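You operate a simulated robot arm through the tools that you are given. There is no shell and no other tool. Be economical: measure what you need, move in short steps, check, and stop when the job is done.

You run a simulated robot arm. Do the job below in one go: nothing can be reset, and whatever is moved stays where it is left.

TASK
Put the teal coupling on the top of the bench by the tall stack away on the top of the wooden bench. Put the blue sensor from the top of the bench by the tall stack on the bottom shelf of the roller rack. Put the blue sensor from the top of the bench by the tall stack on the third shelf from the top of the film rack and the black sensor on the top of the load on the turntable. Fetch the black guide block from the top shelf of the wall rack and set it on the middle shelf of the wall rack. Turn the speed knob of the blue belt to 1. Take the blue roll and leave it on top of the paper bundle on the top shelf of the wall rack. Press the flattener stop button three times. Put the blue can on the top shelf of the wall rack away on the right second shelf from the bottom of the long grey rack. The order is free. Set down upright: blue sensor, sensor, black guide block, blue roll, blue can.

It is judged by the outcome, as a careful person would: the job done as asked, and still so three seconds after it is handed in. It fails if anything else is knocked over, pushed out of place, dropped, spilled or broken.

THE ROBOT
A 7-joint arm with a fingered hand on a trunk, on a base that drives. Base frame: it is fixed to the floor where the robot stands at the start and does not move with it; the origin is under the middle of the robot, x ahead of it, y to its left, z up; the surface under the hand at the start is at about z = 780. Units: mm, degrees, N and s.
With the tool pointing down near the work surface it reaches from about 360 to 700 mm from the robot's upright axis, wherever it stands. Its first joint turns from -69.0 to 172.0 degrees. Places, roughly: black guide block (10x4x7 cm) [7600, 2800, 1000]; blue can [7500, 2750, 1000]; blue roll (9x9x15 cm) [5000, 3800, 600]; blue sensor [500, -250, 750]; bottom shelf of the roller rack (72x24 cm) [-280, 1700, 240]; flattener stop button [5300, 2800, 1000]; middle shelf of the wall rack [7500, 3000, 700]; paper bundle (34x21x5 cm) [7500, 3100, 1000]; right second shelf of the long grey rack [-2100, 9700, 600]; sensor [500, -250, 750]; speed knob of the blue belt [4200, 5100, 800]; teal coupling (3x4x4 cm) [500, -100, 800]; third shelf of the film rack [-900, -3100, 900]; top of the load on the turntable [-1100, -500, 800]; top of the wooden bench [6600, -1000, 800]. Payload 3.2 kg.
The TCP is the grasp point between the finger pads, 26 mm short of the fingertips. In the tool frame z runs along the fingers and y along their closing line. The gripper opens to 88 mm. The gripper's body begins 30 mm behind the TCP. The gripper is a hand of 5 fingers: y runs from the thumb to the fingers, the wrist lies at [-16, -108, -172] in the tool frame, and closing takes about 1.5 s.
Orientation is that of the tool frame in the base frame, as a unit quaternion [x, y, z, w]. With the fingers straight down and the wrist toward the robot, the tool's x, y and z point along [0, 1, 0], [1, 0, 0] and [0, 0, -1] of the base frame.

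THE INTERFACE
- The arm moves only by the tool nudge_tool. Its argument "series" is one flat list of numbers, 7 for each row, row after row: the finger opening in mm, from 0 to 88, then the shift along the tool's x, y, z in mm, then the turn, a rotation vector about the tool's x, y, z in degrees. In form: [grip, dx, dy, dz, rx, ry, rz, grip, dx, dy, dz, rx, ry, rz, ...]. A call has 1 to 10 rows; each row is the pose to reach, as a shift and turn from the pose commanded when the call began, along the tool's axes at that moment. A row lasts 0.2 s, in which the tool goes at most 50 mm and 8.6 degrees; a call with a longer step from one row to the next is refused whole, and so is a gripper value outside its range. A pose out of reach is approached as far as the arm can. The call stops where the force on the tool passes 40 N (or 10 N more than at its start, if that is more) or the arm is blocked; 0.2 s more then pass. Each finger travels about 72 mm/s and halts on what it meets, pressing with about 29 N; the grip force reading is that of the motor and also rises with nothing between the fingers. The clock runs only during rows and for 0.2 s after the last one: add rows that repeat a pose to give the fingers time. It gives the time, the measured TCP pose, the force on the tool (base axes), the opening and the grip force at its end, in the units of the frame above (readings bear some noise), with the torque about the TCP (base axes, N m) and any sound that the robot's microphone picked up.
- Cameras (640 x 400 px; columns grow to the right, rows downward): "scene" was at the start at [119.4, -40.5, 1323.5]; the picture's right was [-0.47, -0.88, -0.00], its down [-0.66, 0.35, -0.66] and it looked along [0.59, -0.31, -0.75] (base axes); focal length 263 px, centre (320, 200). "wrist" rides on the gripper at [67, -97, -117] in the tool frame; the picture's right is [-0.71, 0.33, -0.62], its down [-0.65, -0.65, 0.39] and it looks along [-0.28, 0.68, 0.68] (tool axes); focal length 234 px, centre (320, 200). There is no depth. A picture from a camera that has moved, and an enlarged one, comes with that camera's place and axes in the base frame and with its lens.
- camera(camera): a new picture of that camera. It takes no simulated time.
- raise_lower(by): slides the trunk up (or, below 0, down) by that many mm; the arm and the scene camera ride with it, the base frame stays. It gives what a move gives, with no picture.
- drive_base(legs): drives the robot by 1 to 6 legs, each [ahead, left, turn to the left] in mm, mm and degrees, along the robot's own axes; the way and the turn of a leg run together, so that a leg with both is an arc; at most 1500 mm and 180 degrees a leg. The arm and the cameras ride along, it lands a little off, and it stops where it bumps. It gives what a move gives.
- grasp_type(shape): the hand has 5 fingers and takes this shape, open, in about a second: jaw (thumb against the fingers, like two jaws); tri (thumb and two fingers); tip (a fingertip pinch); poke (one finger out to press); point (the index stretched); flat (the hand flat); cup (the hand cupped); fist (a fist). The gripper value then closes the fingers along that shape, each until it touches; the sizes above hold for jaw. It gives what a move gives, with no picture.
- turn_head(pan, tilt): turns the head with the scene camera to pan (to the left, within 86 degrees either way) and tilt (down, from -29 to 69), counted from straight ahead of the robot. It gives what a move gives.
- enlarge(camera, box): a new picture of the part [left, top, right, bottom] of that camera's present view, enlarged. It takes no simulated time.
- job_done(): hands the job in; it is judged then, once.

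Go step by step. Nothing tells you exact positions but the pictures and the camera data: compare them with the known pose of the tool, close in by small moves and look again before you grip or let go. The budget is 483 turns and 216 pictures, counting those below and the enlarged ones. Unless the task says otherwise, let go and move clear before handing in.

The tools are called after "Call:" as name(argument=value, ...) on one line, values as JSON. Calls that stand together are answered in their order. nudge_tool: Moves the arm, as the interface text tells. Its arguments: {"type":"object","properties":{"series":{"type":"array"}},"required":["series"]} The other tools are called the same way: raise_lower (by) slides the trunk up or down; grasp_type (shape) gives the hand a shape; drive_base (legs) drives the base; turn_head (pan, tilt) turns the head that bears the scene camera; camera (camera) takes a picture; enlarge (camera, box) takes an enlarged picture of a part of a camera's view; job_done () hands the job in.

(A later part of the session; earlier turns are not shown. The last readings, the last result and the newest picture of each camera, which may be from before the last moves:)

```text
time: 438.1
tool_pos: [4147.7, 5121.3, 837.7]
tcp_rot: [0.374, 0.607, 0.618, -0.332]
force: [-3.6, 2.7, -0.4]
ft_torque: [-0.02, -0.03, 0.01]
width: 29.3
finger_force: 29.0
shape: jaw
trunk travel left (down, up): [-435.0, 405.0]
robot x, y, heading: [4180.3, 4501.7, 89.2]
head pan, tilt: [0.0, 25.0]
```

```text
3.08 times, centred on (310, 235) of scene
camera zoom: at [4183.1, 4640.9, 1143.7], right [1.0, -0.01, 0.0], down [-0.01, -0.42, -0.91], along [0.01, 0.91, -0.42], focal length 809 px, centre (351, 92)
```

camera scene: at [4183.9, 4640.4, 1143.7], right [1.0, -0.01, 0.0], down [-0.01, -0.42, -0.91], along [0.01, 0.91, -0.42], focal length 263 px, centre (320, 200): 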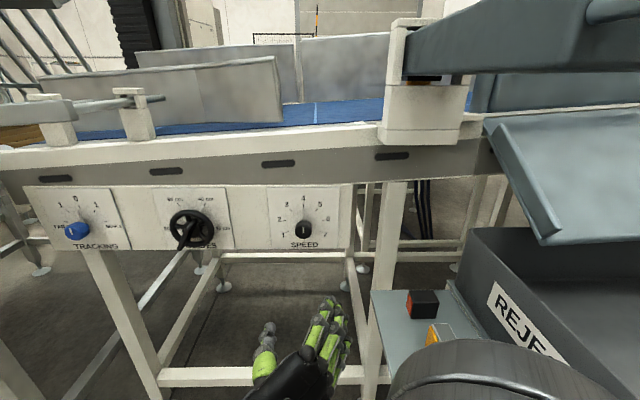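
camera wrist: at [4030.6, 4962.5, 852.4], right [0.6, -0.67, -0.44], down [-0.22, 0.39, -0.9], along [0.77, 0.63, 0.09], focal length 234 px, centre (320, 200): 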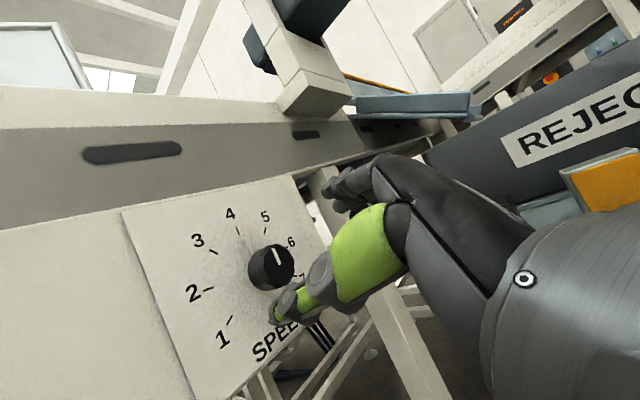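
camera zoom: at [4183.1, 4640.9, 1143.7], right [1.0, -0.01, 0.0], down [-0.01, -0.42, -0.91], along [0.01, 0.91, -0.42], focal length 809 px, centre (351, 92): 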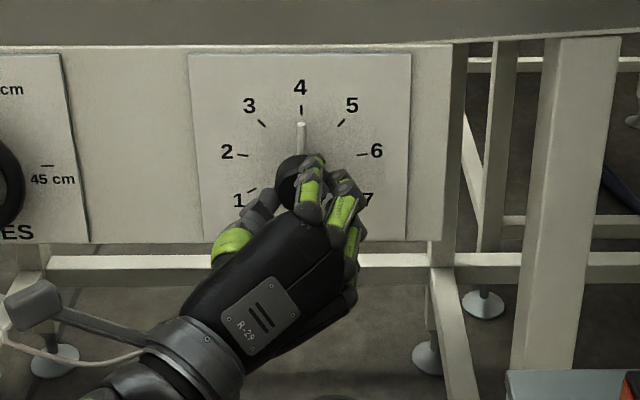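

Knob gripped. Turning counter-clockwise 80° first, then checking.

Call:
nudge_tool(series=[0, 0, 0, 0, 0, 0, -8, 0, 0, 0, 0, 0, 0, -16, 0, 0, 0, 0, 0, 0, -24, 0, 0, 0, 0, 0, 0, -32, 0, 0, 0, 0, 0, 0, -40, 0, 0, 0, 0, 0, 0, -48, 0, 0, 0, 0, 0, 0, -56, 0, 0, 0, 0, 0, 0, -64, 0, 0, 0, 0, 0, 0, -72, 0, 0, 0, 0, 0, 0, -80])

Call:
enlarge(camera="scene", box=[240, 170, 380, 300])

```text
time: 439.6
tool_pos: [4155.2, 5122.6, 836.3]
tcp_rot: [0.094, 0.712, 0.695, -0.044]
force: [-20.1, -18.5, -5.7]
ft_torque: [-0.08, 0.02, 0.47]
width: 29.7
finger_force: 28.7
shape: jaw
trunk travel left (down, up): [-435.0, 405.0]
robot x, y, heading: [4184.2, 4500.2, 89.6]
head pan, tilt: [0.0, 25.0]
stopped in row 7: the force on the tool passed its limit at 42 N (the readings are from after the stop); the commanded pose is now the measured one
```

```text
3.08 times, centred on (310, 235) of scene
camera zoom: at [4178.4, 4636.6, 1144.3], right [1.0, -0.01, 0.0], down [0.0, -0.42, -0.91], along [0.01, 0.91, -0.42], focal length 809 px, centre (351, 92)
```

zoom: 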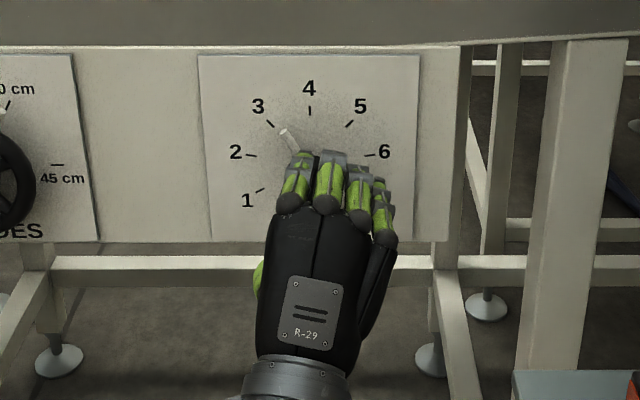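

The knob has turned to about 3, but side force built up. I'll release, rotate the hand back a bit, recentre and regrip.

Call:
nudge_tool(series=[40, 0, 0, 0, 0, 0, 0, 70, 0, 0, 0, 0, 0, 0, 80, 0, 0, 0, 0, 0, 0, 80, 0, 0, -25, 0, 0, 0, 80, 3, 2, -45, 0, 0, 8, 80, 3, 2, -45, 0, 0, 16, 80, 3, 2, -45, 0, 0, 24, 80, 3, 2, -45, 0, 0, 30])

Call:
enlarge(camera="scene", box=[240, 170, 380, 300])

```text
time: 441.4
tool_pos: [4154.3, 5079.0, 841.6]
tcp_rot: [0.277, 0.661, 0.662, -0.221]
force: [0.0, -0.4, -0.5]
ft_torque: [0.03, -0.03, 0.02]
width: 79.5
finger_force: 0.0
shape: jaw
trunk travel left (down, up): [-435.0, 405.0]
robot x, y, heading: [4180.4, 4497.6, 89.5]
head pan, tilt: [0.0, 25.0]
```

```text
3.08 times, centred on (310, 235) of scene
camera zoom: at [4183.3, 4640.0, 1143.7], right [1.0, -0.01, 0.0], down [-0.01, -0.42, -0.91], along [0.01, 0.91, -0.42], focal length 809 px, centre (351, 92)
```

zoom: 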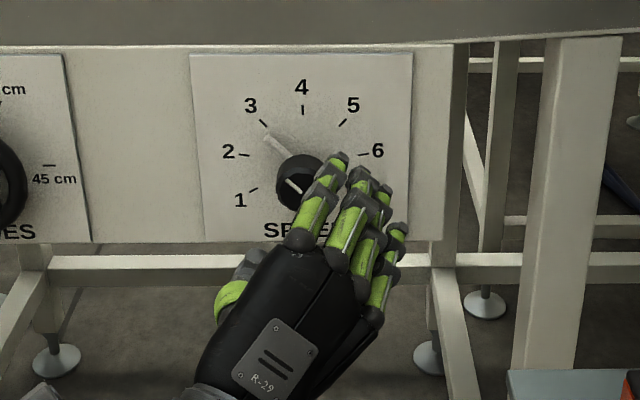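

The pointer is now about 48° CCW (past 3). Regripping and turning about 65° more.

Call:
nudge_tool(series=[80, 1, -2, 22, 0, 0, 0, 80, 3, -5, 42, 0, 0, 0, 50, 3, -5, 42, 0, 0, 0, 35, 3, -5, 42, 0, 0, 0, 20, 3, -5, 42, 0, 0, 0, 0, 3, -5, 42, 0, 0, 0, 0, 3, -5, 42, 0, 0, 0])

Call:
nudge_tool(series=[0, 0, 0, 0, 0, 0, -8.2, 0, 0, 0, 0, 0, 0, -16.4, 0, 0, 0, 0, 0, 0, -24.6, 0, 0, 0, 0, 0, 0, -32.8, 0, 0, 0, 0, 0, 0, -41, 0, 0, 0, 0, 0, 0, -49.2, 0, 0, 0, 0, 0, 0, -57.4, 0, 0, 0, 0, 0, 0, -65])

Call:
enlarge(camera="scene", box=[240, 170, 380, 300])

```text
time: 443.0
tool_pos: [4151.7, 5122.0, 837.2]
tcp_rot: [0.277, 0.662, 0.66, -0.22]
force: [-5.6, 0.5, -4.0]
ft_torque: [-0.05, 0.04, 0.11]
width: 29.1
finger_force: 29.1
shape: jaw
trunk travel left (down, up): [-435.0, 405.0]
robot x, y, heading: [4181.1, 4498.4, 89.1]
head pan, tilt: [0.0, 25.0]
```

```text
time: 444.8
tool_pos: [4161.7, 5124.6, 833.5]
tcp_rot: [-0.11, 0.715, 0.669, 0.168]
force: [-32.0, -22.2, 0.1]
ft_torque: [0.4, 0.0, 0.83]
width: 32.3
finger_force: 29.6
shape: jaw
trunk travel left (down, up): [-435.0, 405.0]
robot x, y, heading: [4180.4, 4498.6, 89.6]
head pan, tilt: [0.0, 25.0]
```

```text
3.08 times, centred on (310, 235) of scene
camera zoom: at [4175.8, 4635.2, 1144.4], right [1.0, -0.01, 0.01], down [0.0, -0.42, -0.91], along [0.01, 0.91, -0.42], focal length 809 px, centre (351, 92)
```

zoom: 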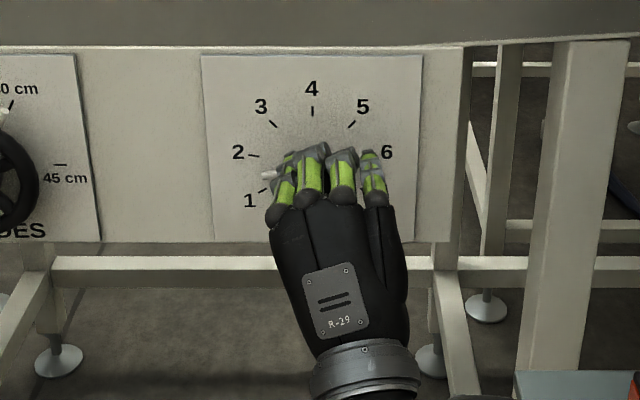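

Pointer is between 2 and 1. I'll release, check and finish with a short third turn.

Call:
nudge_tool(series=[40, 0, 0, 0, 0, 0, 0, 70, 0, 0, 0, 0, 0, 0, 80, 0, 0, 0, 0, 0, 0, 80, 0, 0, -25, 0, 0, 0, 80, 0, 0, -45, 0, 0, 8, 80, 0, 0, -45, 0, 0, 16, 80, 0, 0, -45, 0, 0, 24])

Call:
enlarge(camera="scene", box=[260, 170, 360, 250])

```text
time: 446.4
tool_pos: [4147.3, 5077.8, 839.3]
tcp_rot: [0.027, 0.716, 0.697, 0.025]
force: [0.3, -0.1, -0.8]
ft_torque: [-0.03, -0.01, 0.02]
width: 80.0
finger_force: 0.1
shape: jaw
trunk travel left (down, up): [-435.0, 405.0]
robot x, y, heading: [4184.2, 4499.9, 89.3]
head pan, tilt: [0.0, 25.0]
```

```text
5.00 times, centred on (310, 210) of scene
camera zoom: at [4183.4, 4640.2, 1143.7], right [1.0, -0.01, 0.0], down [-0.01, -0.42, -0.91], along [0.01, 0.91, -0.42], focal length 1314 px, centre (370, 150)
```

zoom: 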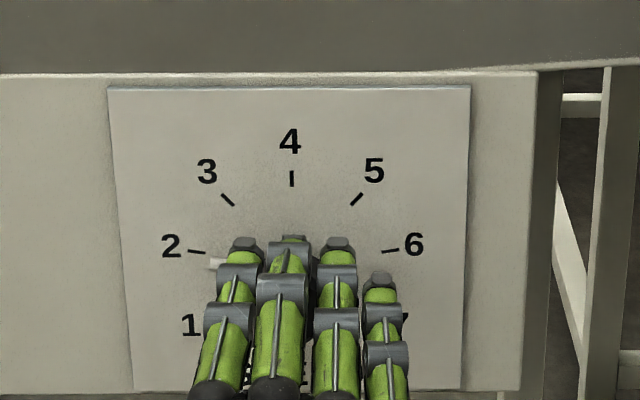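

The pointer now sits near 2 (about 89° CCW); "1" is at about 120°. One more regrip and turn.

Call:
nudge_tool(series=[80, 0, 0, 0, 0, 0, 8, 80, 0, 0, 0, 0, 0, 16, 80, 0, 0, 0, 0, 0, 24, 80, -4, -1, 22, 0, 0, 24, 80, -4, -1, 44, 0, 0, 24, 50, -4, -1, 44, 0, 0, 24, 35, -4, -1, 44, 0, 0, 24, 20, -4, -1, 44, 0, 0, 24, 0, -4, -1, 44, 0, 0, 24, 0, -4, -1, 44, 0, 0, 24])

Call:
nudge_tool(series=[0, 0, 0, 0, 0, 0, -8, 0, 0, 0, 0, 0, 0, -16, 0, 0, 0, 0, 0, 0, -24, 0, 0, 0, 0, 0, 0, -32, 0, 0, 0, 0, 0, 0, -40])

Call:
enlarge(camera="scene", box=[260, 170, 360, 250])

```text
time: 448.6
tool_pos: [4154.6, 5122.6, 834.6]
tcp_rot: [0.175, 0.696, 0.686, -0.12]
force: [-1.5, 0.2, -5.1]
ft_torque: [-0.07, 0.05, -0.03]
width: 28.9
finger_force: 28.8
shape: jaw
trunk travel left (down, up): [-435.0, 405.0]
robot x, y, heading: [4181.2, 4502.4, 89.1]
head pan, tilt: [0.0, 25.0]
```

```text
time: 449.8
tool_pos: [4156.2, 5120.7, 837.3]
tcp_rot: [-0.074, 0.713, 0.686, 0.121]
force: [-1.5, 3.3, -3.5]
ft_torque: [0.27, 0.02, 0.12]
width: 29.1
finger_force: 29.0
shape: jaw
trunk travel left (down, up): [-435.0, 405.0]
robot x, y, heading: [4179.3, 4498.2, 89.1]
head pan, tilt: [0.0, 25.0]
```

```text
5.00 times, centred on (310, 210) of scene
camera zoom: at [4183.1, 4641.4, 1143.6], right [1.0, -0.01, 0.0], down [0.0, -0.42, -0.91], along [0.01, 0.91, -0.42], focal length 1314 px, centre (370, 150)
```

zoom: 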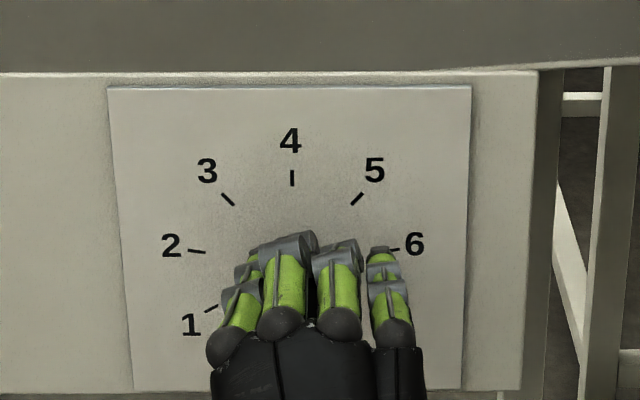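

Call:
nudge_tool(series=[40, 0, 0, 0, 0, 0, 0, 70, 0, 0, 0, 0, 0, 0, 80, 0, 0, 0, 0, 0, 0, 80, 0, 0, -30, 0, 0, 0, 80, 0, 0, -70, 0, 0, 0, 80, 0, 0, -110, 0, 0, 0])

Call:
enlarge(camera="scene", box=[260, 170, 360, 250])

```text
time: 451.2
tool_pos: [4149.4, 5008.7, 842.1]
tcp_rot: [-0.072, 0.713, 0.687, 0.122]
force: [-0.3, -0.6, -0.7]
ft_torque: [0.01, -0.02, 0.04]
width: 79.9
finger_force: 0.1
shape: jaw
trunk travel left (down, up): [-435.0, 405.0]
robot x, y, heading: [4179.7, 4501.8, 89.5]
head pan, tilt: [0.0, 25.0]
```

```text
5.00 times, centred on (310, 210) of scene
camera zoom: at [4183.3, 4639.4, 1143.8], right [1.0, -0.01, 0.0], down [-0.01, -0.42, -0.91], along [0.01, 0.91, -0.42], focal length 1314 px, centre (370, 150)
```

zoom: 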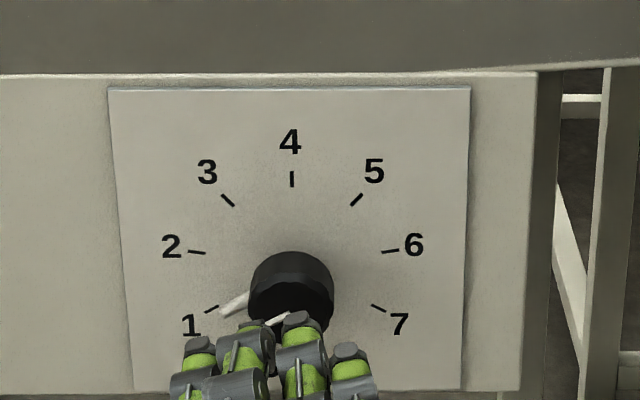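

The pointer is on 1. Now the blue roll: withdraw, bring the hand back to pointing down and drive to face the rack at (5000, 3750).

Call:
nudge_tool(series=[80, 0, 0, -40, 0, 0, 8, 80, 0, 0, -80, 0, 0, 15.7, 80, 0, 0, -110, 0, 0, 15.7])

Call:
drive_base(legs=[[-500, 0, 0]])

Call:
nudge_tool(series=[80, 0, 0, 0, 8.6, 0, 0, 80, 0, 0, 0, 17.2, 0, 0, 80, 0, 0, 0, 25.8, 0, 0, 80, 0, 0, 0, 34.4, 0, 0, 80, 0, 0, 0, 43, 0, 0, 80, 0, 0, 0, 51.6, 0, 0, 80, 0, 0, 0, 60.2, 0, 0, 80, 0, 0, 0, 68.8, 0, 0, 80, 0, 0, 0, 77.4, 0, 0, 80, 0, 0, 0, 86, 0, 0])

Call:
drive_base(legs=[[-280, 0, 0], [0, 0, -89.5]])

Call:
turn_head(pan=5, tilt=30)

Call:
camera(camera="scene")

```text
time: 452.0
tool_pos: [4138.1, 4899.6, 843.3]
tcp_rot: [0.027, 0.716, 0.697, 0.028]
force: [0.2, -0.5, 0.1]
ft_torque: [-0.02, 0.02, -0.02]
width: 79.4
finger_force: 0.2
shape: jaw
trunk travel left (down, up): [-435.0, 405.0]
robot x, y, heading: [4180.3, 4502.7, 89.2]
head pan, tilt: [0.0, 25.0]
```

```text
time: 455.0
tool_pos: [4136.0, 4385.5, 842.7]
tcp_rot: [0.031, 0.717, 0.696, 0.032]
force: [-0.2, -0.2, 0.4]
ft_torque: [-0.03, 0.01, 0.03]
width: 79.9
finger_force: 0.0
shape: jaw
trunk travel left (down, up): [-435.0, 405.0]
robot x, y, heading: [4170.2, 3987.4, 88.4]
head pan, tilt: [0.0, 25.0]
```

```text
time: 457.2
tool_pos: [4135.1, 4385.3, 842.5]
tcp_rot: [0.043, 0.999, 0.019, 0.002]
force: [0.2, 0.0, -0.2]
ft_torque: [0.03, 0.0, 0.01]
width: 79.6
finger_force: 0.0
shape: jaw
trunk travel left (down, up): [-435.0, 405.0]
robot x, y, heading: [4171.7, 3986.5, 88.6]
head pan, tilt: [0.0, 25.0]
```

```text
time: 463.0
tool_pos: [4565.9, 3740.3, 844.2]
tcp_rot: [0.744, 0.668, 0.012, 0.016]
force: [0.1, -0.2, 0.7]
ft_torque: [-0.02, 0.0, 0.05]
width: 80.0
finger_force: 0.0
shape: jaw
trunk travel left (down, up): [-435.0, 405.0]
robot x, y, heading: [4166.6, 3711.3, -2.0]
head pan, tilt: [0.0, 25.0]
```

```text
time: 463.7
tool_pos: [4565.6, 3739.9, 842.8]
tcp_rot: [0.743, 0.668, 0.013, 0.017]
force: [0.7, 0.1, -0.1]
ft_torque: [0.03, 0.02, 0.04]
width: 79.5
finger_force: 0.0
shape: jaw
trunk travel left (down, up): [-435.0, 405.0]
robot x, y, heading: [4162.4, 3710.0, -2.8]
head pan, tilt: [5.0, 30.0]
```

```text
48 pictures are left
camera scene: at [4306.0, 3708.5, 1135.8], right [0.04, -1.0, 0.0], down [-0.5, -0.02, -0.87], along [0.87, 0.04, -0.5], focal length 263 px, centre (320, 200)
```

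scene: 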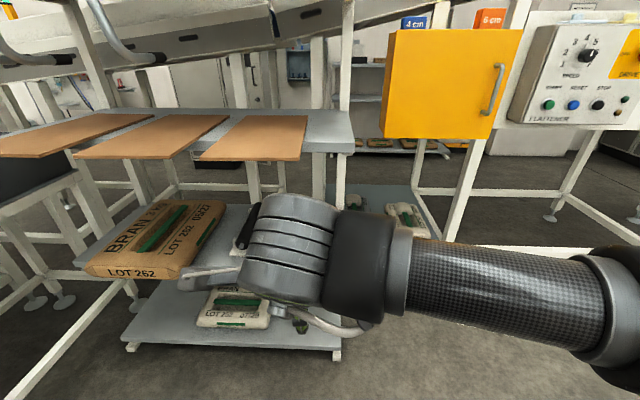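

The hand hides the spot where the roll should be; using the wrist camera.

Call:
camera(camera="wrist")

```text
47 pictures are left
camera wrist: at [4471.3, 3817.0, 955.6], right [0.23, -0.73, 0.64], down [-0.7, -0.58, -0.41], along [0.67, -0.35, -0.65], focal length 234 px, centre (320, 200)
```

wrist: 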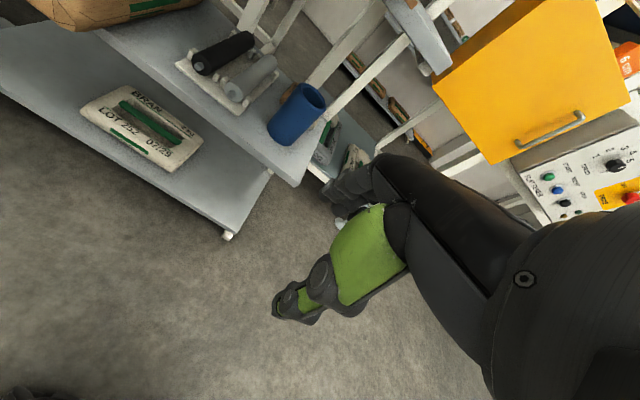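

The roll is a blue tube standing near the front right corner of the middle shelf, about (5010, 3765). I'll shift the hand right and take a clear look at the clearance.

Call:
nudge_tool(series=[80, -45, 0, 0, 0, 0, 0, 80, -90, 0, 0, 0, 0, 0, 80, -135, 0, 0, 0, 0, 0, 80, -180, 0, 0, 0, 0, 0, 80, -225, 0, 0, 0, 0, 0, 80, -270, 0, 0, 0, 0, 0])

Call:
enlarge(camera="scene", box=[160, 90, 460, 370])

```text
time: 465.1
tool_pos: [4537.5, 3469.5, 844.3]
tcp_rot: [0.743, 0.669, 0.012, 0.017]
force: [0.3, -0.4, -1.1]
ft_torque: [-0.03, 0.01, -0.01]
width: 79.8
finger_force: 0.1
shape: jaw
trunk travel left (down, up): [-435.0, 405.0]
robot x, y, heading: [4159.4, 3708.7, -2.4]
head pan, tilt: [5.0, 30.0]
```

```text
1.43 times, centred on (310, 230) of scene
camera zoom: at [4305.9, 3707.9, 1135.8], right [0.04, -1.0, 0.0], down [-0.5, -0.02, -0.87], along [0.87, 0.04, -0.5], focal length 376 px, centre (334, 157)
```

zoom: 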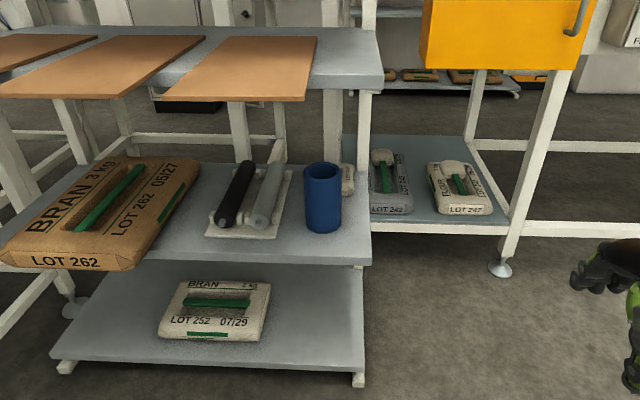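

The roll (Ø≈90, 150 tall) stands at about (5035, 3762), shelf z≈520; too wide to span, so I'll pinch its front-right wall with thumb outside and two fingers inside ("tri"). Preparing the hand and moving closer.

Call:
grasp_type(shape="tri")

Call:
nudge_tool(series=[80, 0, 0, 0, 0, 0, -8, 80, 0, 0, 0, 0, 0, -16, 80, 0, 0, 0, 0, 0, -24, 80, 0, 0, 0, 0, 0, -32, 80, 0, 0, 0, 0, 0, -40, 80, 0, 0, 0, 0, 0, -46, 80, 0, 0, 0, 0, 0, -46])

Call:
drive_base(legs=[[300, 0, 2.4]])

Call:
raise_lower(by=-125)

Call:
camera(camera="wrist")

Call:
camera(camera="scene")

```text
time: 466.0
tool_pos: [4537.6, 3471.5, 844.9]
tcp_rot: [0.744, 0.668, 0.013, 0.017]
force: [-0.5, 0.2, 0.5]
ft_torque: [0.01, 0.01, 0.01]
width: 87.9
finger_force: 0.1
shape: tri
trunk travel left (down, up): [-435.0, 405.0]
robot x, y, heading: [4164.4, 3707.2, -2.5]
head pan, tilt: [5.0, 30.0]
```

```text
time: 467.6
tool_pos: [4530.8, 3477.9, 843.2]
tcp_rot: [0.547, 0.837, 0.0, 0.011]
force: [0.4, 0.5, 0.8]
ft_torque: [0.01, -0.03, 0.02]
width: 80.1
finger_force: 0.0
shape: tri
out of reach, approached as far as the arm can: row 4, 5, 6, 7
trunk travel left (down, up): [-435.0, 405.0]
robot x, y, heading: [4165.3, 3712.3, -2.6]
head pan, tilt: [5.0, 30.0]
```

```text
time: 469.6
tool_pos: [4843.6, 3486.9, 841.5]
tcp_rot: [0.529, 0.848, 0.0, 0.011]
force: [-0.6, 0.9, 0.2]
ft_torque: [0.02, 0.0, 0.0]
width: 80.1
finger_force: 0.0
shape: tri
trunk travel left (down, up): [-435.0, 405.0]
robot x, y, heading: [4466.6, 3703.7, -0.1]
head pan, tilt: [5.0, 30.0]
```

```text
time: 471.2
tool_pos: [4842.4, 3487.0, 717.9]
tcp_rot: [0.529, 0.849, 0.0, 0.012]
force: [0.2, 0.6, -0.6]
ft_torque: [0.01, 0.0, -0.01]
width: 80.1
finger_force: 0.0
shape: tri
trunk travel left (down, up): [-310.0, 530.0]
robot x, y, heading: [4467.2, 3701.7, 0.2]
head pan, tilt: [5.0, 30.0]
```

```text
45 pictures are left
camera wrist: at [4723.3, 3505.5, 832.0], right [0.6, -0.48, 0.64], down [-0.29, -0.88, -0.38], along [0.75, 0.04, -0.66], focal length 234 px, centre (320, 200)
```

wrist: 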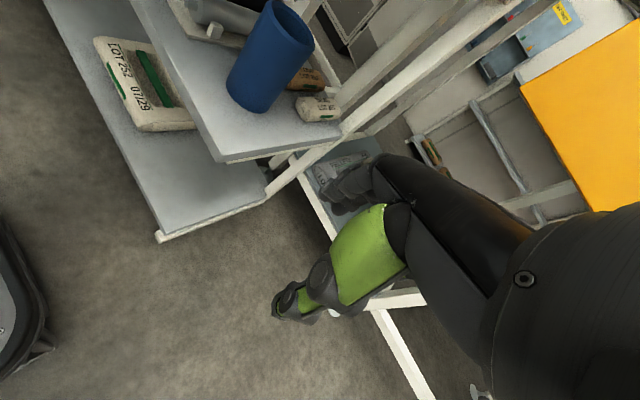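

```text
44 pictures are left
camera scene: at [4607.9, 3707.9, 1010.8], right [0.09, -1.0, 0.0], down [-0.5, -0.04, -0.87], along [0.86, 0.08, -0.5], focal length 263 px, centre (320, 200)
```

scene: 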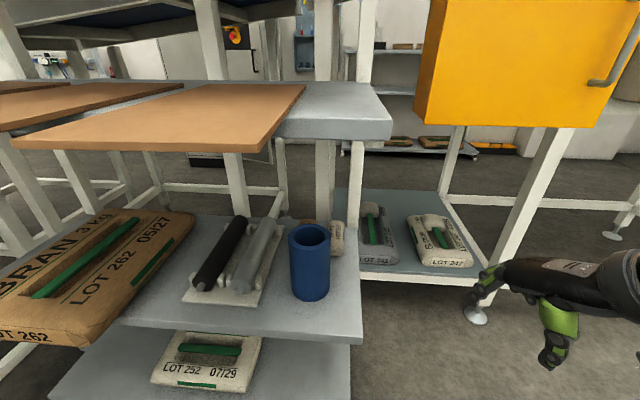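

Top rim centre ≈ (5030, 3768, 682), diameter ≈ 85 mm, shelf above clears. I'll bring the pinch above the front wall at (4996, 3751) with a 44 mm opening.

Call:
nudge_tool(series=[44, 24, 36, -4, 0, 0, 0, 44, 48, 73, -8, 0, 0, 0, 44, 72, 109, -12, 0, 0, 0, 44, 96, 145, -12, 0, 0, 0, 44, 120, 182, -12, 0, 0, 0, 44, 145, 218, -12, 0, 0, 0, 44, 169, 254, -12, 0, 0, 0])

Call:
camera(camera="wrist")

Call:
enlarge(camera="scene", box=[230, 120, 430, 320])

```text
time: 472.8
tool_pos: [4985.0, 3733.6, 730.3]
tcp_rot: [0.532, 0.847, 0.005, 0.01]
force: [0.1, 0.6, 0.5]
ft_torque: [0.0, 0.0, 0.0]
width: 44.4
finger_force: 0.1
shape: tri
trunk travel left (down, up): [-310.0, 530.0]
robot x, y, heading: [4462.9, 3701.8, -0.5]
head pan, tilt: [5.0, 30.0]
```

```text
43 pictures are left
camera wrist: at [4866.2, 3750.9, 843.8], right [0.59, -0.49, 0.64], down [-0.3, -0.87, -0.39], along [0.75, 0.04, -0.66], focal length 234 px, centre (320, 200)
```

wrist: 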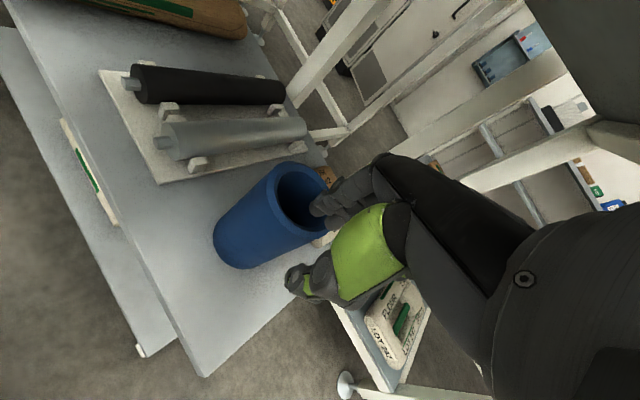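

```text
2.00 times, centred on (330, 220) of scene
camera zoom: at [4593.7, 3689.9, 1010.5], right [0.08, -1.0, -0.02], down [-0.49, -0.03, -0.87], along [0.87, 0.08, -0.49], focal length 526 px, centre (300, 160)
```

zoom: 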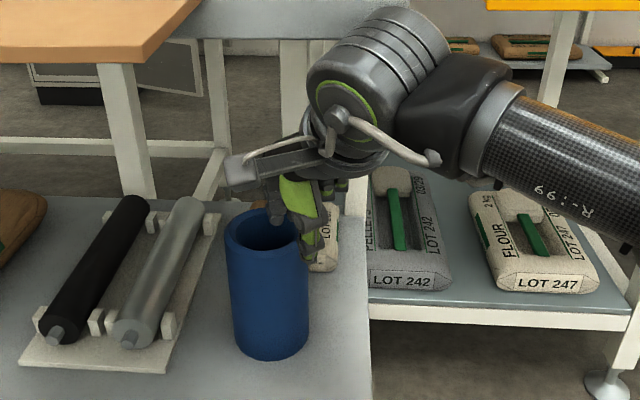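

The arm seems to touch something (slight lag and base tilt). I'll drop 12 mm and see whether it frees.

Call:
nudge_tool(series=[44, 0, -15, 6, 0, 0, 0, 44, 0, -15, 12, 0, 0, 0, 44, 0, -15, 12, 0, 0, 0])

Call:
camera(camera="scene")

```text
time: 473.6
tool_pos: [4984.1, 3745.3, 718.2]
tcp_rot: [0.53, 0.848, 0.002, 0.012]
force: [0.1, 0.1, 0.5]
ft_torque: [0.01, 0.0, 0.0]
width: 44.2
finger_force: 0.1
shape: tri
trunk travel left (down, up): [-310.0, 530.0]
robot x, y, heading: [4467.2, 3705.2, 0.2]
head pan, tilt: [5.0, 30.0]
```

```text
41 pictures are left
camera scene: at [4608.4, 3708.3, 1011.0], right [0.09, -1.0, 0.0], down [-0.5, -0.04, -0.87], along [0.86, 0.08, -0.5], focal length 263 px, centre (320, 200)
```

scene: 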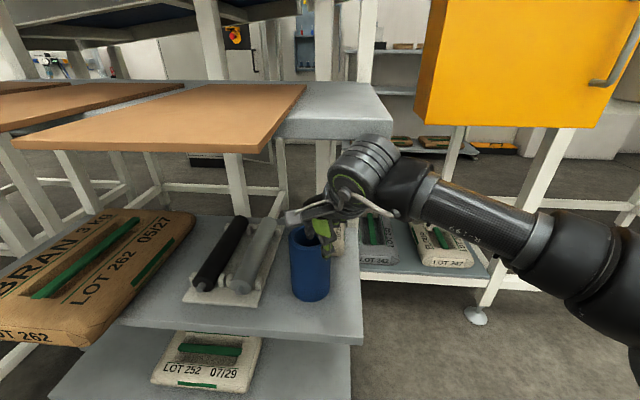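

Free again. Aligning over the wall and lowering with thumb outside, fingers inside.

Call:
nudge_tool(series=[44, 3, 11, 8, 0, 0, 0, 44, 3, 12, 20, 0, 0, 0, 44, 3, 12, 35, 0, 0, 0, 44, 3, 12, 50, 0, 0, 0, 44, 3, 12, 60, 0, 0, 0])

Call:
enlarge(camera="scene", box=[230, 120, 430, 320])

Call:
enlarge(camera="wrist", box=[180, 120, 420, 320])

```text
time: 474.8
tool_pos: [4994.8, 3750.6, 660.6]
tcp_rot: [0.531, 0.847, 0.003, 0.015]
force: [3.0, -2.2, 11.4]
ft_torque: [-0.15, -0.3, -0.08]
width: 44.7
finger_force: 0.1
shape: tri
trunk travel left (down, up): [-310.0, 530.0]
robot x, y, heading: [4465.6, 3705.0, -0.1]
head pan, tilt: [5.0, 30.0]
```

```text
2.00 times, centred on (330, 220) of scene
camera zoom: at [4606.9, 3707.5, 1011.2], right [0.09, -1.0, 0.0], down [-0.5, -0.04, -0.87], along [0.86, 0.08, -0.5], focal length 526 px, centre (300, 160)
```

zoom: 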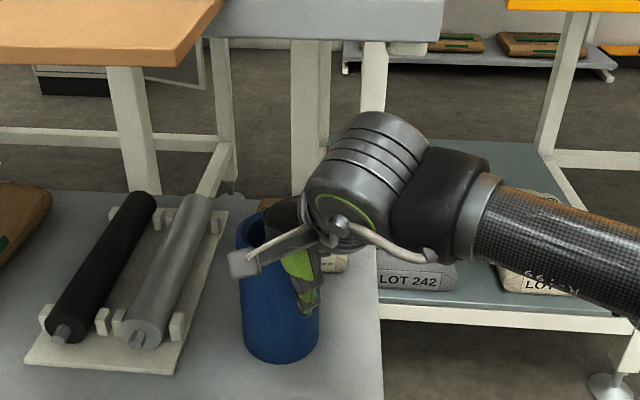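

```text
2.00 times, centred on (300, 220) of wrist
camera zoom: at [4874.3, 3769.0, 773.9], right [0.59, -0.48, 0.65], down [-0.29, -0.87, -0.39], along [0.75, 0.04, -0.66], focal length 468 px, centre (360, 160)
```

zoom: 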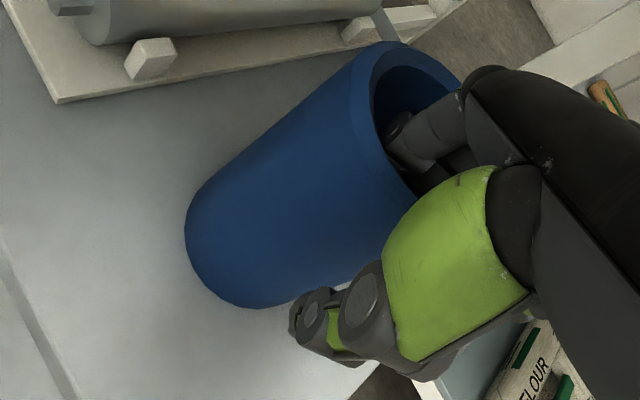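

Fingers are inside, thumb outside, palm just touching the rim. Easing up 4 mm and closing on the wall.

Call:
nudge_tool(series=[44, 0, 0, -4, 0, 0, 0, 30, 0, 0, -4, 0, 0, 0, 20, 0, 0, -4, 0, 0, 0, 10, 0, 0, -4, 0, 0, 0, 0, 0, 0, -4, 0, 0, 0, 0, 0, 0, -4, 0, 0, 0])

Call:
nudge_tool(series=[0, 0, 0, -6, 0, 0, 0, 0, 0, 0, -12, 0, 0, 0, 0, 0, 0, -18, 0, 0, 0])

Call:
enlarge(camera="scene", box=[230, 120, 430, 320])

```text
time: 476.2
tool_pos: [4994.4, 3751.5, 660.5]
tcp_rot: [0.529, 0.848, -0.001, 0.011]
force: [-1.2, 0.8, -0.3]
ft_torque: [-0.02, 0.06, 0.05]
width: 9.1
finger_force: 28.9
shape: tri
trunk travel left (down, up): [-310.0, 530.0]
robot x, y, heading: [4467.2, 3706.4, -0.2]
head pan, tilt: [5.0, 30.0]
```

```text
time: 477.0
tool_pos: [4993.7, 3751.3, 680.5]
tcp_rot: [0.53, 0.848, 0.0, 0.012]
force: [0.0, 0.3, -4.4]
ft_torque: [-0.13, 0.17, -0.04]
width: 9.0
finger_force: 28.4
shape: tri
trunk travel left (down, up): [-310.0, 530.0]
robot x, y, heading: [4468.7, 3703.7, 0.2]
head pan, tilt: [5.0, 30.0]
```

```text
2.00 times, centred on (330, 220) of scene
camera zoom: at [4608.6, 3708.0, 1010.6], right [0.09, -1.0, 0.0], down [-0.5, -0.04, -0.87], along [0.86, 0.08, -0.5], focal length 526 px, centre (300, 160)
```

zoom: 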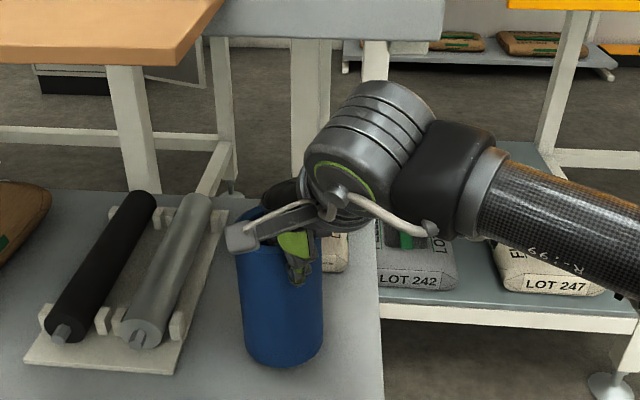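

The roll hangs upright from the pinch. Backing straight out, raising the trunk, then taking the southern route around the flattener to the wall rack.

Call:
drive_base(legs=[[-380, 0, 0]])

Call:
raise_lower(by=400)

Call:
drive_base(legs=[[100, -1450, 0], [250, -1450, 0], [0, -650, 0]])

Call:
turn_head(pan=30, tilt=20)

Call:
camera(camera="scene")

```text
time: 479.4
tool_pos: [4602.0, 3752.0, 681.0]
tcp_rot: [0.53, 0.848, 0.0, 0.012]
force: [-0.4, 1.0, -4.8]
ft_torque: [-0.07, 0.16, -0.03]
width: 9.0
finger_force: 29.0
shape: tri
trunk travel left (down, up): [-310.0, 530.0]
robot x, y, heading: [4076.7, 3700.0, -0.0]
head pan, tilt: [5.0, 30.0]
```

```text
time: 483.3
tool_pos: [4602.1, 3749.7, 1079.8]
tcp_rot: [0.531, 0.848, -0.001, 0.012]
force: [0.7, 0.8, -4.8]
ft_torque: [-0.07, 0.14, 0.0]
width: 9.0
finger_force: 29.4
shape: tri
trunk travel left (down, up): [-710.0, 130.0]
robot x, y, heading: [4073.3, 3701.9, 0.1]
head pan, tilt: [5.0, 30.0]
```

```text
time: 500.4
tool_pos: [4984.2, 271.7, 1079.3]
tcp_rot: [0.519, 0.855, 0.0, 0.012]
force: [-0.3, -0.9, -5.8]
ft_torque: [-0.08, 0.16, 0.01]
width: 9.2
finger_force: 28.4
shape: tri
trunk travel left (down, up): [-710.0, 130.0]
robot x, y, heading: [4459.0, 214.1, 1.3]
head pan, tilt: [5.0, 30.0]
```

```text
time: 501.2
tool_pos: [4985.3, 272.5, 1079.5]
tcp_rot: [0.519, 0.855, 0.0, 0.012]
force: [0.2, 0.6, -5.2]
ft_torque: [-0.13, 0.21, 0.03]
width: 8.8
finger_force: 29.2
shape: tri
trunk travel left (down, up): [-710.0, 130.0]
robot x, y, heading: [4459.3, 210.8, 1.2]
head pan, tilt: [30.0, 20.0]
```

```text
37 pictures are left
camera scene: at [4590.6, 257.5, 1426.7], right [0.52, -0.85, 0.0], down [-0.29, -0.18, -0.94], along [0.8, 0.49, -0.34], focal length 263 px, centre (320, 200)
```

scene: 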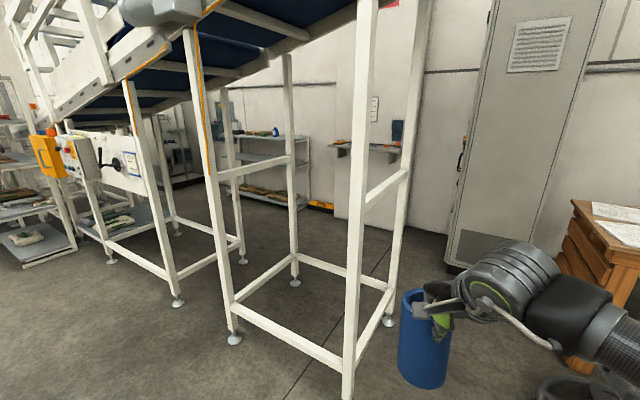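

Gap between the conveyor's end legs (y≈610, x≤6080) and the cabinet (x≈6980) is passable. I'll drive to (6420, 150), turn north and look.

Call:
drive_base(legs=[[1000, -60, -1.2], [960, 0, 0]])

Call:
drive_base(legs=[[0, 0, 90]])

Call:
turn_head(pan=-5, tilt=20)

Call:
camera(camera="scene")

```text
time: 510.2
tool_pos: [6815.4, 229.1, 1076.1]
tcp_rot: [0.518, 0.855, -0.011, 0.006]
force: [-21.4, -3.7, -1.4]
ft_torque: [0.05, -0.12, 0.53]
width: 4.0
finger_force: 28.9
shape: tri
trunk travel left (down, up): [-710.0, 130.0]
robot x, y, heading: [6304.4, 173.3, 0.5]
head pan, tilt: [30.0, 20.0]
stopped in leg 2: the force on the tool passed its limit at 52 N (the readings are from after the stop); the commanded pose is now the measured one
```

```text
time: 514.5
tool_pos: [6241.6, 692.5, 1074.5]
tcp_rot: [-0.244, 0.97, -0.003, 0.012]
force: [-0.5, -0.6, -5.1]
ft_torque: [-0.13, -0.04, 0.0]
width: 6.8
finger_force: 29.1
shape: tri
trunk travel left (down, up): [-710.0, 130.0]
robot x, y, heading: [6309.2, 172.9, 91.9]
head pan, tilt: [30.0, 20.0]
```

```text
time: 515.5
tool_pos: [6242.2, 691.6, 1075.5]
tcp_rot: [-0.244, 0.97, -0.004, 0.012]
force: [1.0, 0.5, -5.4]
ft_torque: [-0.12, -0.01, -0.04]
width: 7.0
finger_force: 28.8
shape: tri
trunk travel left (down, up): [-710.0, 130.0]
robot x, y, heading: [6304.9, 177.4, 91.5]
head pan, tilt: [-5.0, 20.0]
```

```text
36 pictures are left
camera scene: at [6309.8, 314.9, 1426.7], right [1.0, -0.06, 0.0], down [-0.02, -0.34, -0.94], along [0.06, 0.94, -0.34], focal length 263 px, centre (320, 200)
```

scene: 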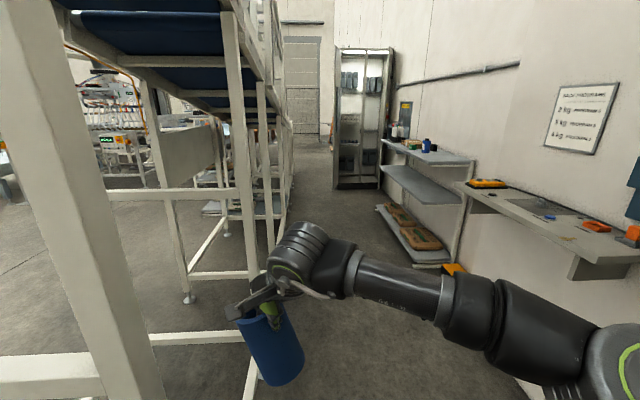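

The roll bumped the cabinet and swung a little in the grip, but is still held. I'll move right of the conveyor legs and go north to the wall rack, then face it.

Call:
drive_base(legs=[[0, -190, -1.5], [1400, 0, 0], [1280, 0, 0]])

Call:
drive_base(legs=[[0, 0, -90]])

Call:
turn_head(pan=0, tilt=25)

Call:
camera(camera="scene")

```text
time: 529.6
tool_pos: [6467.0, 3368.2, 1073.7]
tcp_rot: [-0.225, 0.974, -0.005, 0.012]
force: [0.1, -0.6, -5.0]
ft_torque: [-0.15, -0.05, 0.0]
width: 6.8
finger_force: 28.5
shape: tri
trunk travel left (down, up): [-710.0, 130.0]
robot x, y, heading: [6509.9, 2850.5, 89.2]
head pan, tilt: [-5.0, 20.0]
```

```text
time: 533.9
tool_pos: [7029.8, 2886.1, 1075.2]
tcp_rot: [0.534, 0.845, -0.012, 0.004]
force: [-0.2, -0.1, -5.3]
ft_torque: [-0.04, 0.12, 0.03]
width: 6.9
finger_force: 28.9
shape: tri
trunk travel left (down, up): [-710.0, 130.0]
robot x, y, heading: [6507.5, 2850.6, -1.4]
head pan, tilt: [-5.0, 20.0]
```

```text
time: 534.5
tool_pos: [7030.9, 2884.8, 1073.1]
tcp_rot: [0.534, 0.845, -0.011, 0.005]
force: [-0.3, 0.6, -5.1]
ft_torque: [0.01, 0.12, 0.01]
width: 7.0
finger_force: 28.1
shape: tri
trunk travel left (down, up): [-710.0, 130.0]
robot x, y, heading: [6513.5, 2850.4, -1.5]
head pan, tilt: [0.0, 25.0]
```

```text
35 pictures are left
camera scene: at [6653.6, 2841.2, 1418.6], right [-0.02, -1.0, 0.0], down [-0.42, 0.01, -0.91], along [0.91, -0.02, -0.42], focal length 263 px, centre (320, 200)
```

scene: 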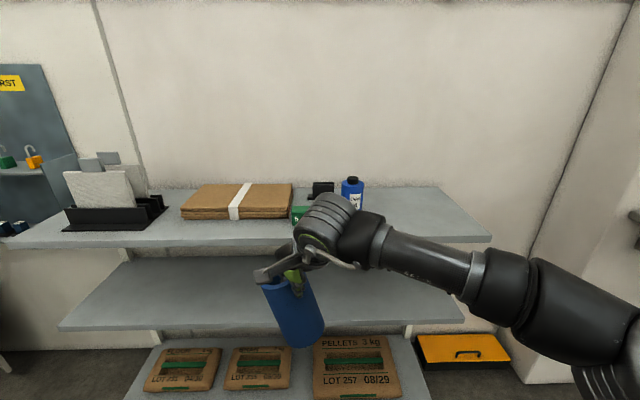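

The wall rack: paper bundle in the middle of the top shelf, small items and the blue can right of it. Zooming in.

Call:
enlarge(camera="scene", box=[170, 160, 390, 360])

Call:
camera(camera="wrist")

```text
2.00 times, centred on (280, 260) of scene
camera zoom: at [6653.6, 2841.2, 1418.6], right [-0.02, -1.0, 0.0], down [-0.42, 0.01, -0.91], along [0.91, -0.02, -0.42], focal length 526 px, centre (400, 80)
```

zoom: 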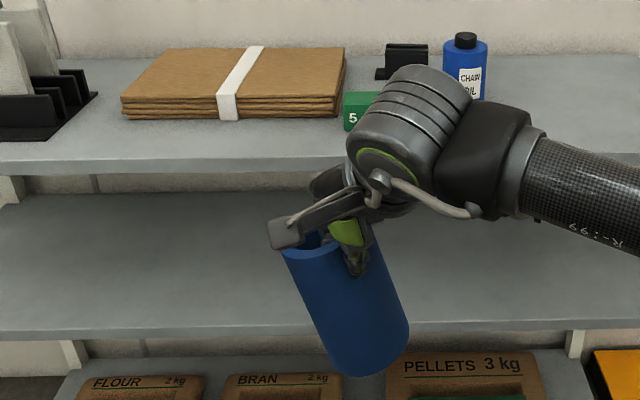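

```text
33 pictures are left
camera wrist: at [6914.2, 2907.0, 1190.6], right [0.61, -0.48, 0.63], down [-0.31, -0.88, -0.37], along [0.73, 0.02, -0.68], focal length 234 px, centre (320, 200)
```

wrist: 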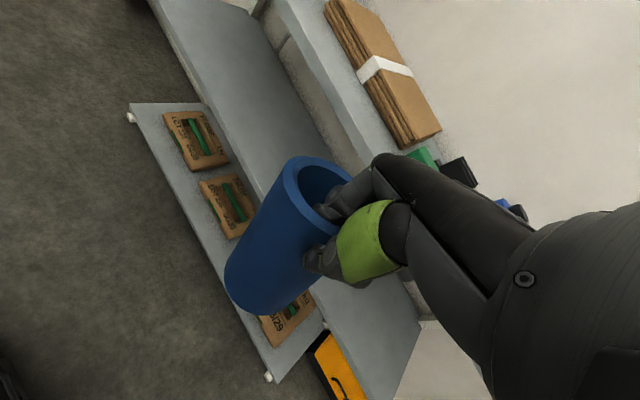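

The roll is tilted about 26° about the pinch axis; I'll rotate the hand to level it, raise the trunk and check. Bundle top centre is about (7485, 3095, 1055).

Call:
nudge_tool(series=[0, 0, 0, 0, 0, 8, 0, 0, 0, 0, 0, 0, 16, 0, 0, 0, 0, 0, 0, 24, 0, 0, 0, 0, 0, 0, 26, 0])

Call:
raise_lower(by=130)

Call:
drive_base(legs=[[250, 110, 1.4]])

Call:
camera(camera="scene")

Call:
camera(camera="wrist")

```text
time: 535.5
tool_pos: [7030.9, 2886.5, 1074.3]
tcp_rot: [0.523, 0.824, 0.11, -0.186]
force: [-1.1, 0.1, -4.6]
ft_torque: [-0.17, 0.08, 0.02]
width: 7.4
finger_force: 28.9
shape: tri
trunk travel left (down, up): [-710.0, 130.0]
robot x, y, heading: [6511.3, 2846.3, -1.3]
head pan, tilt: [0.0, 25.0]
```

```text
time: 537.1
tool_pos: [7030.6, 2887.2, 1204.4]
tcp_rot: [0.522, 0.826, 0.109, -0.186]
force: [1.2, 0.4, -5.5]
ft_torque: [-0.13, 0.06, 0.05]
width: 7.6
finger_force: 29.5
shape: tri
trunk travel left (down, up): [-840.0, 0.0]
robot x, y, heading: [6508.7, 2847.4, -1.4]
head pan, tilt: [0.0, 25.0]
```

```text
time: 539.0
tool_pos: [7284.5, 3004.9, 1203.0]
tcp_rot: [0.514, 0.831, 0.106, -0.187]
force: [-0.2, 0.3, -4.4]
ft_torque: [-0.16, 0.06, 0.02]
width: 7.8
finger_force: 29.0
shape: tri
trunk travel left (down, up): [-840.0, 0.0]
robot x, y, heading: [6763.7, 2957.7, -0.3]
head pan, tilt: [0.0, 25.0]
```

```text
32 pictures are left
camera scene: at [6907.6, 2952.3, 1548.7], right [0.0, -1.0, 0.0], down [-0.42, 0.0, -0.91], along [0.91, 0.0, -0.42], focal length 263 px, centre (320, 200)
```

scene: 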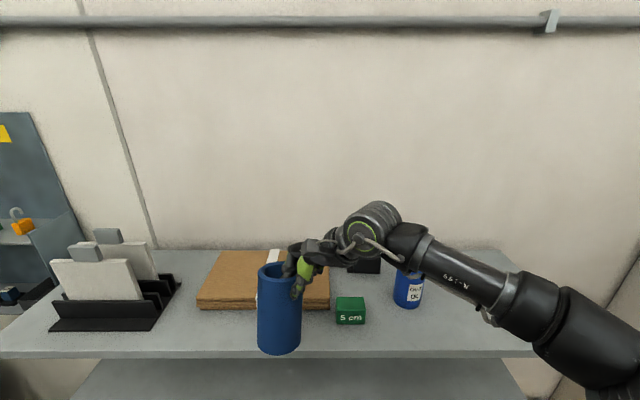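

```text
31 pictures are left
camera wrist: at [7193.6, 2972.1, 1339.9], right [0.71, -0.66, 0.27], down [-0.4, -0.68, -0.62], along [0.59, 0.33, -0.74], focal length 234 px, centre (320, 200)
```

wrist: 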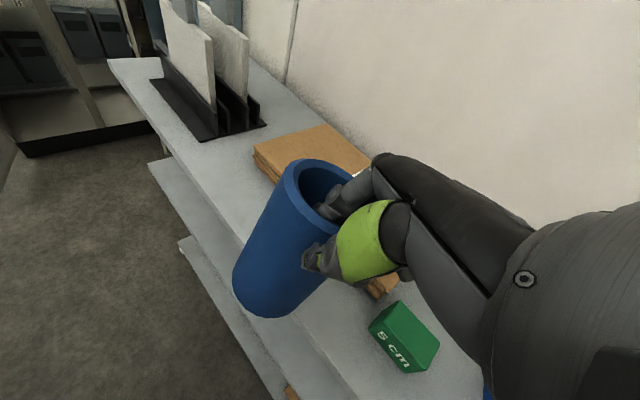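

The roll hangs vertical now. Bundle spans x 7408–7600, y 2927–3262; I'll put the roll at its centre.

Call:
nudge_tool(series=[0, 8, 0, -18, 0, 0, 0])

Call:
drive_base(legs=[[140, 0, 0]])

Call:
nudge_tool(series=[0, 21, 40, 9, 0, 0, 0, 0, 43, 79, 18, 0, 0, 0])

Call:
enlarge(camera="scene", box=[160, 180, 440, 380])

```text
time: 539.4
tool_pos: [7284.2, 3005.0, 1224.7]
tcp_rot: [0.515, 0.83, 0.106, -0.186]
force: [0.6, -0.3, -5.1]
ft_torque: [-0.16, 0.04, -0.02]
width: 7.7
finger_force: 29.4
shape: tri
trunk travel left (down, up): [-840.0, 0.0]
robot x, y, heading: [6763.1, 2958.9, -0.1]
head pan, tilt: [0.0, 25.0]
```

```text
time: 540.8
tool_pos: [7423.1, 3004.4, 1225.1]
tcp_rot: [0.514, 0.831, 0.108, -0.186]
force: [-0.4, 0.0, -4.7]
ft_torque: [-0.14, 0.04, 0.06]
width: 7.8
finger_force: 29.2
shape: tri
trunk travel left (down, up): [-840.0, 0.0]
robot x, y, heading: [6906.0, 2951.7, -0.1]
head pan, tilt: [0.0, 25.0]
```

```text
time: 541.4
tool_pos: [7473.3, 3085.6, 1225.0]
tcp_rot: [0.514, 0.83, 0.104, -0.186]
force: [0.4, 0.1, -4.3]
ft_torque: [-0.18, 0.05, -0.01]
width: 7.8
finger_force: 28.8
shape: tri
trunk travel left (down, up): [-840.0, 0.0]
robot x, y, heading: [6902.1, 2956.4, -0.1]
head pan, tilt: [0.0, 25.0]
```

```text
2.00 times, centred on (300, 280) of scene
camera zoom: at [7048.8, 2956.1, 1548.4], right [0.0, -1.0, 0.0], down [-0.42, 0.0, -0.91], along [0.91, 0.0, -0.42], focal length 526 px, centre (360, 40)
```

zoom: 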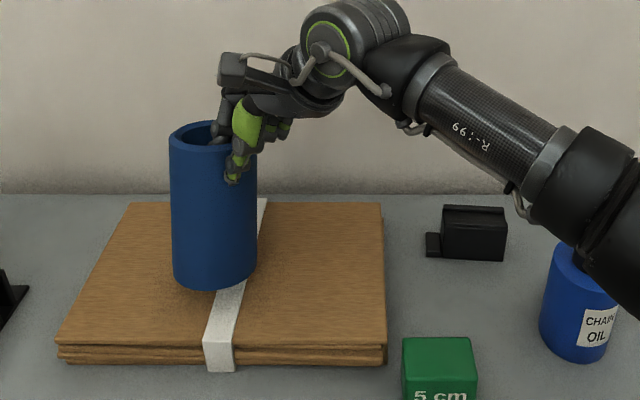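

Well positioned. Lowering gently.

Call:
nudge_tool(series=[0, -4, 0, 9, 0, 0, 0, 0, -8, 0, 18, 0, 0, 0, 0, -11, 0, 23, 0, 0, 0])

Call:
nudge_tool(series=[0, -1, 0, 3, 0, 0, 0, 0, -3, 0, 6, 0, 0, 0])

Call:
nudge_tool(series=[0, -1, 0, 3, 0, 0, 0, 0, -3, 0, 6, 0, 0, 0])

```text
time: 542.1
tool_pos: [7470.3, 3078.1, 1203.7]
tcp_rot: [0.513, 0.831, 0.111, -0.184]
force: [-3.0, -2.8, 10.6]
ft_torque: [-0.04, -0.05, 0.02]
width: 7.3
finger_force: 28.8
shape: tri
trunk travel left (down, up): [-840.0, 0.0]
robot x, y, heading: [6903.4, 2953.3, -0.2]
head pan, tilt: [0.0, 25.0]
```

```text
time: 542.8
tool_pos: [7466.0, 3080.3, 1199.8]
tcp_rot: [0.513, 0.831, 0.113, -0.184]
force: [-9.0, -2.4, 24.4]
ft_torque: [0.01, 0.06, 0.09]
width: 7.5
finger_force: 29.0
shape: tri
trunk travel left (down, up): [-840.0, 0.0]
robot x, y, heading: [6901.4, 2955.0, -0.3]
head pan, tilt: [0.0, 25.0]
```

```text
time: 543.4
tool_pos: [7462.9, 3078.3, 1197.5]
tcp_rot: [0.511, 0.832, 0.116, -0.182]
force: [-14.4, -2.9, 32.8]
ft_torque: [0.02, 0.11, 0.11]
width: 7.3
finger_force: 29.0
shape: tri
trunk travel left (down, up): [-840.0, 0.0]
robot x, y, heading: [6903.9, 2955.0, -0.0]
head pan, tilt: [0.0, 25.0]
```

Seated. Easing up, opening slowly, then lifting vertically.

Call:
nudge_tool(series=[0, 5, 0, -11, 0, 0, 0, 6, 5, 0, -11, 0, 0, 0, 12, 5, 0, -11, 0, 0, 0, 20, 5, 0, -11, 0, 0, 0, 30, 5, 0, -11, 0, 0, 0, 34, 5, 0, -11, 0, 0, 0])

Call:
enlarge(camera="scene", box=[160, 180, 440, 380])

```text
time: 544.8
tool_pos: [7473.0, 3079.3, 1197.1]
tcp_rot: [0.514, 0.83, 0.106, -0.187]
force: [-0.6, 0.3, -1.1]
ft_torque: [-0.01, -0.03, 0.04]
width: 33.5
finger_force: 0.0
shape: tri
trunk travel left (down, up): [-840.0, 0.0]
robot x, y, heading: [6905.6, 2957.3, -0.1]
head pan, tilt: [0.0, 25.0]
```

```text
2.00 times, centred on (300, 280) of scene
camera zoom: at [7046.3, 2952.1, 1548.6], right [0.0, -1.0, 0.0], down [-0.42, 0.0, -0.91], along [0.91, 0.0, -0.42], focal length 526 px, centre (360, 40)
```

zoom: 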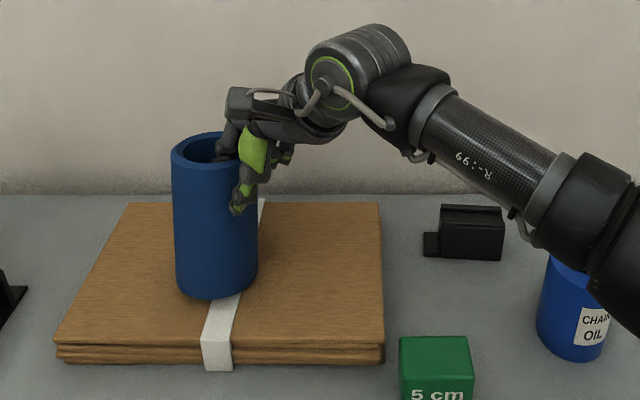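

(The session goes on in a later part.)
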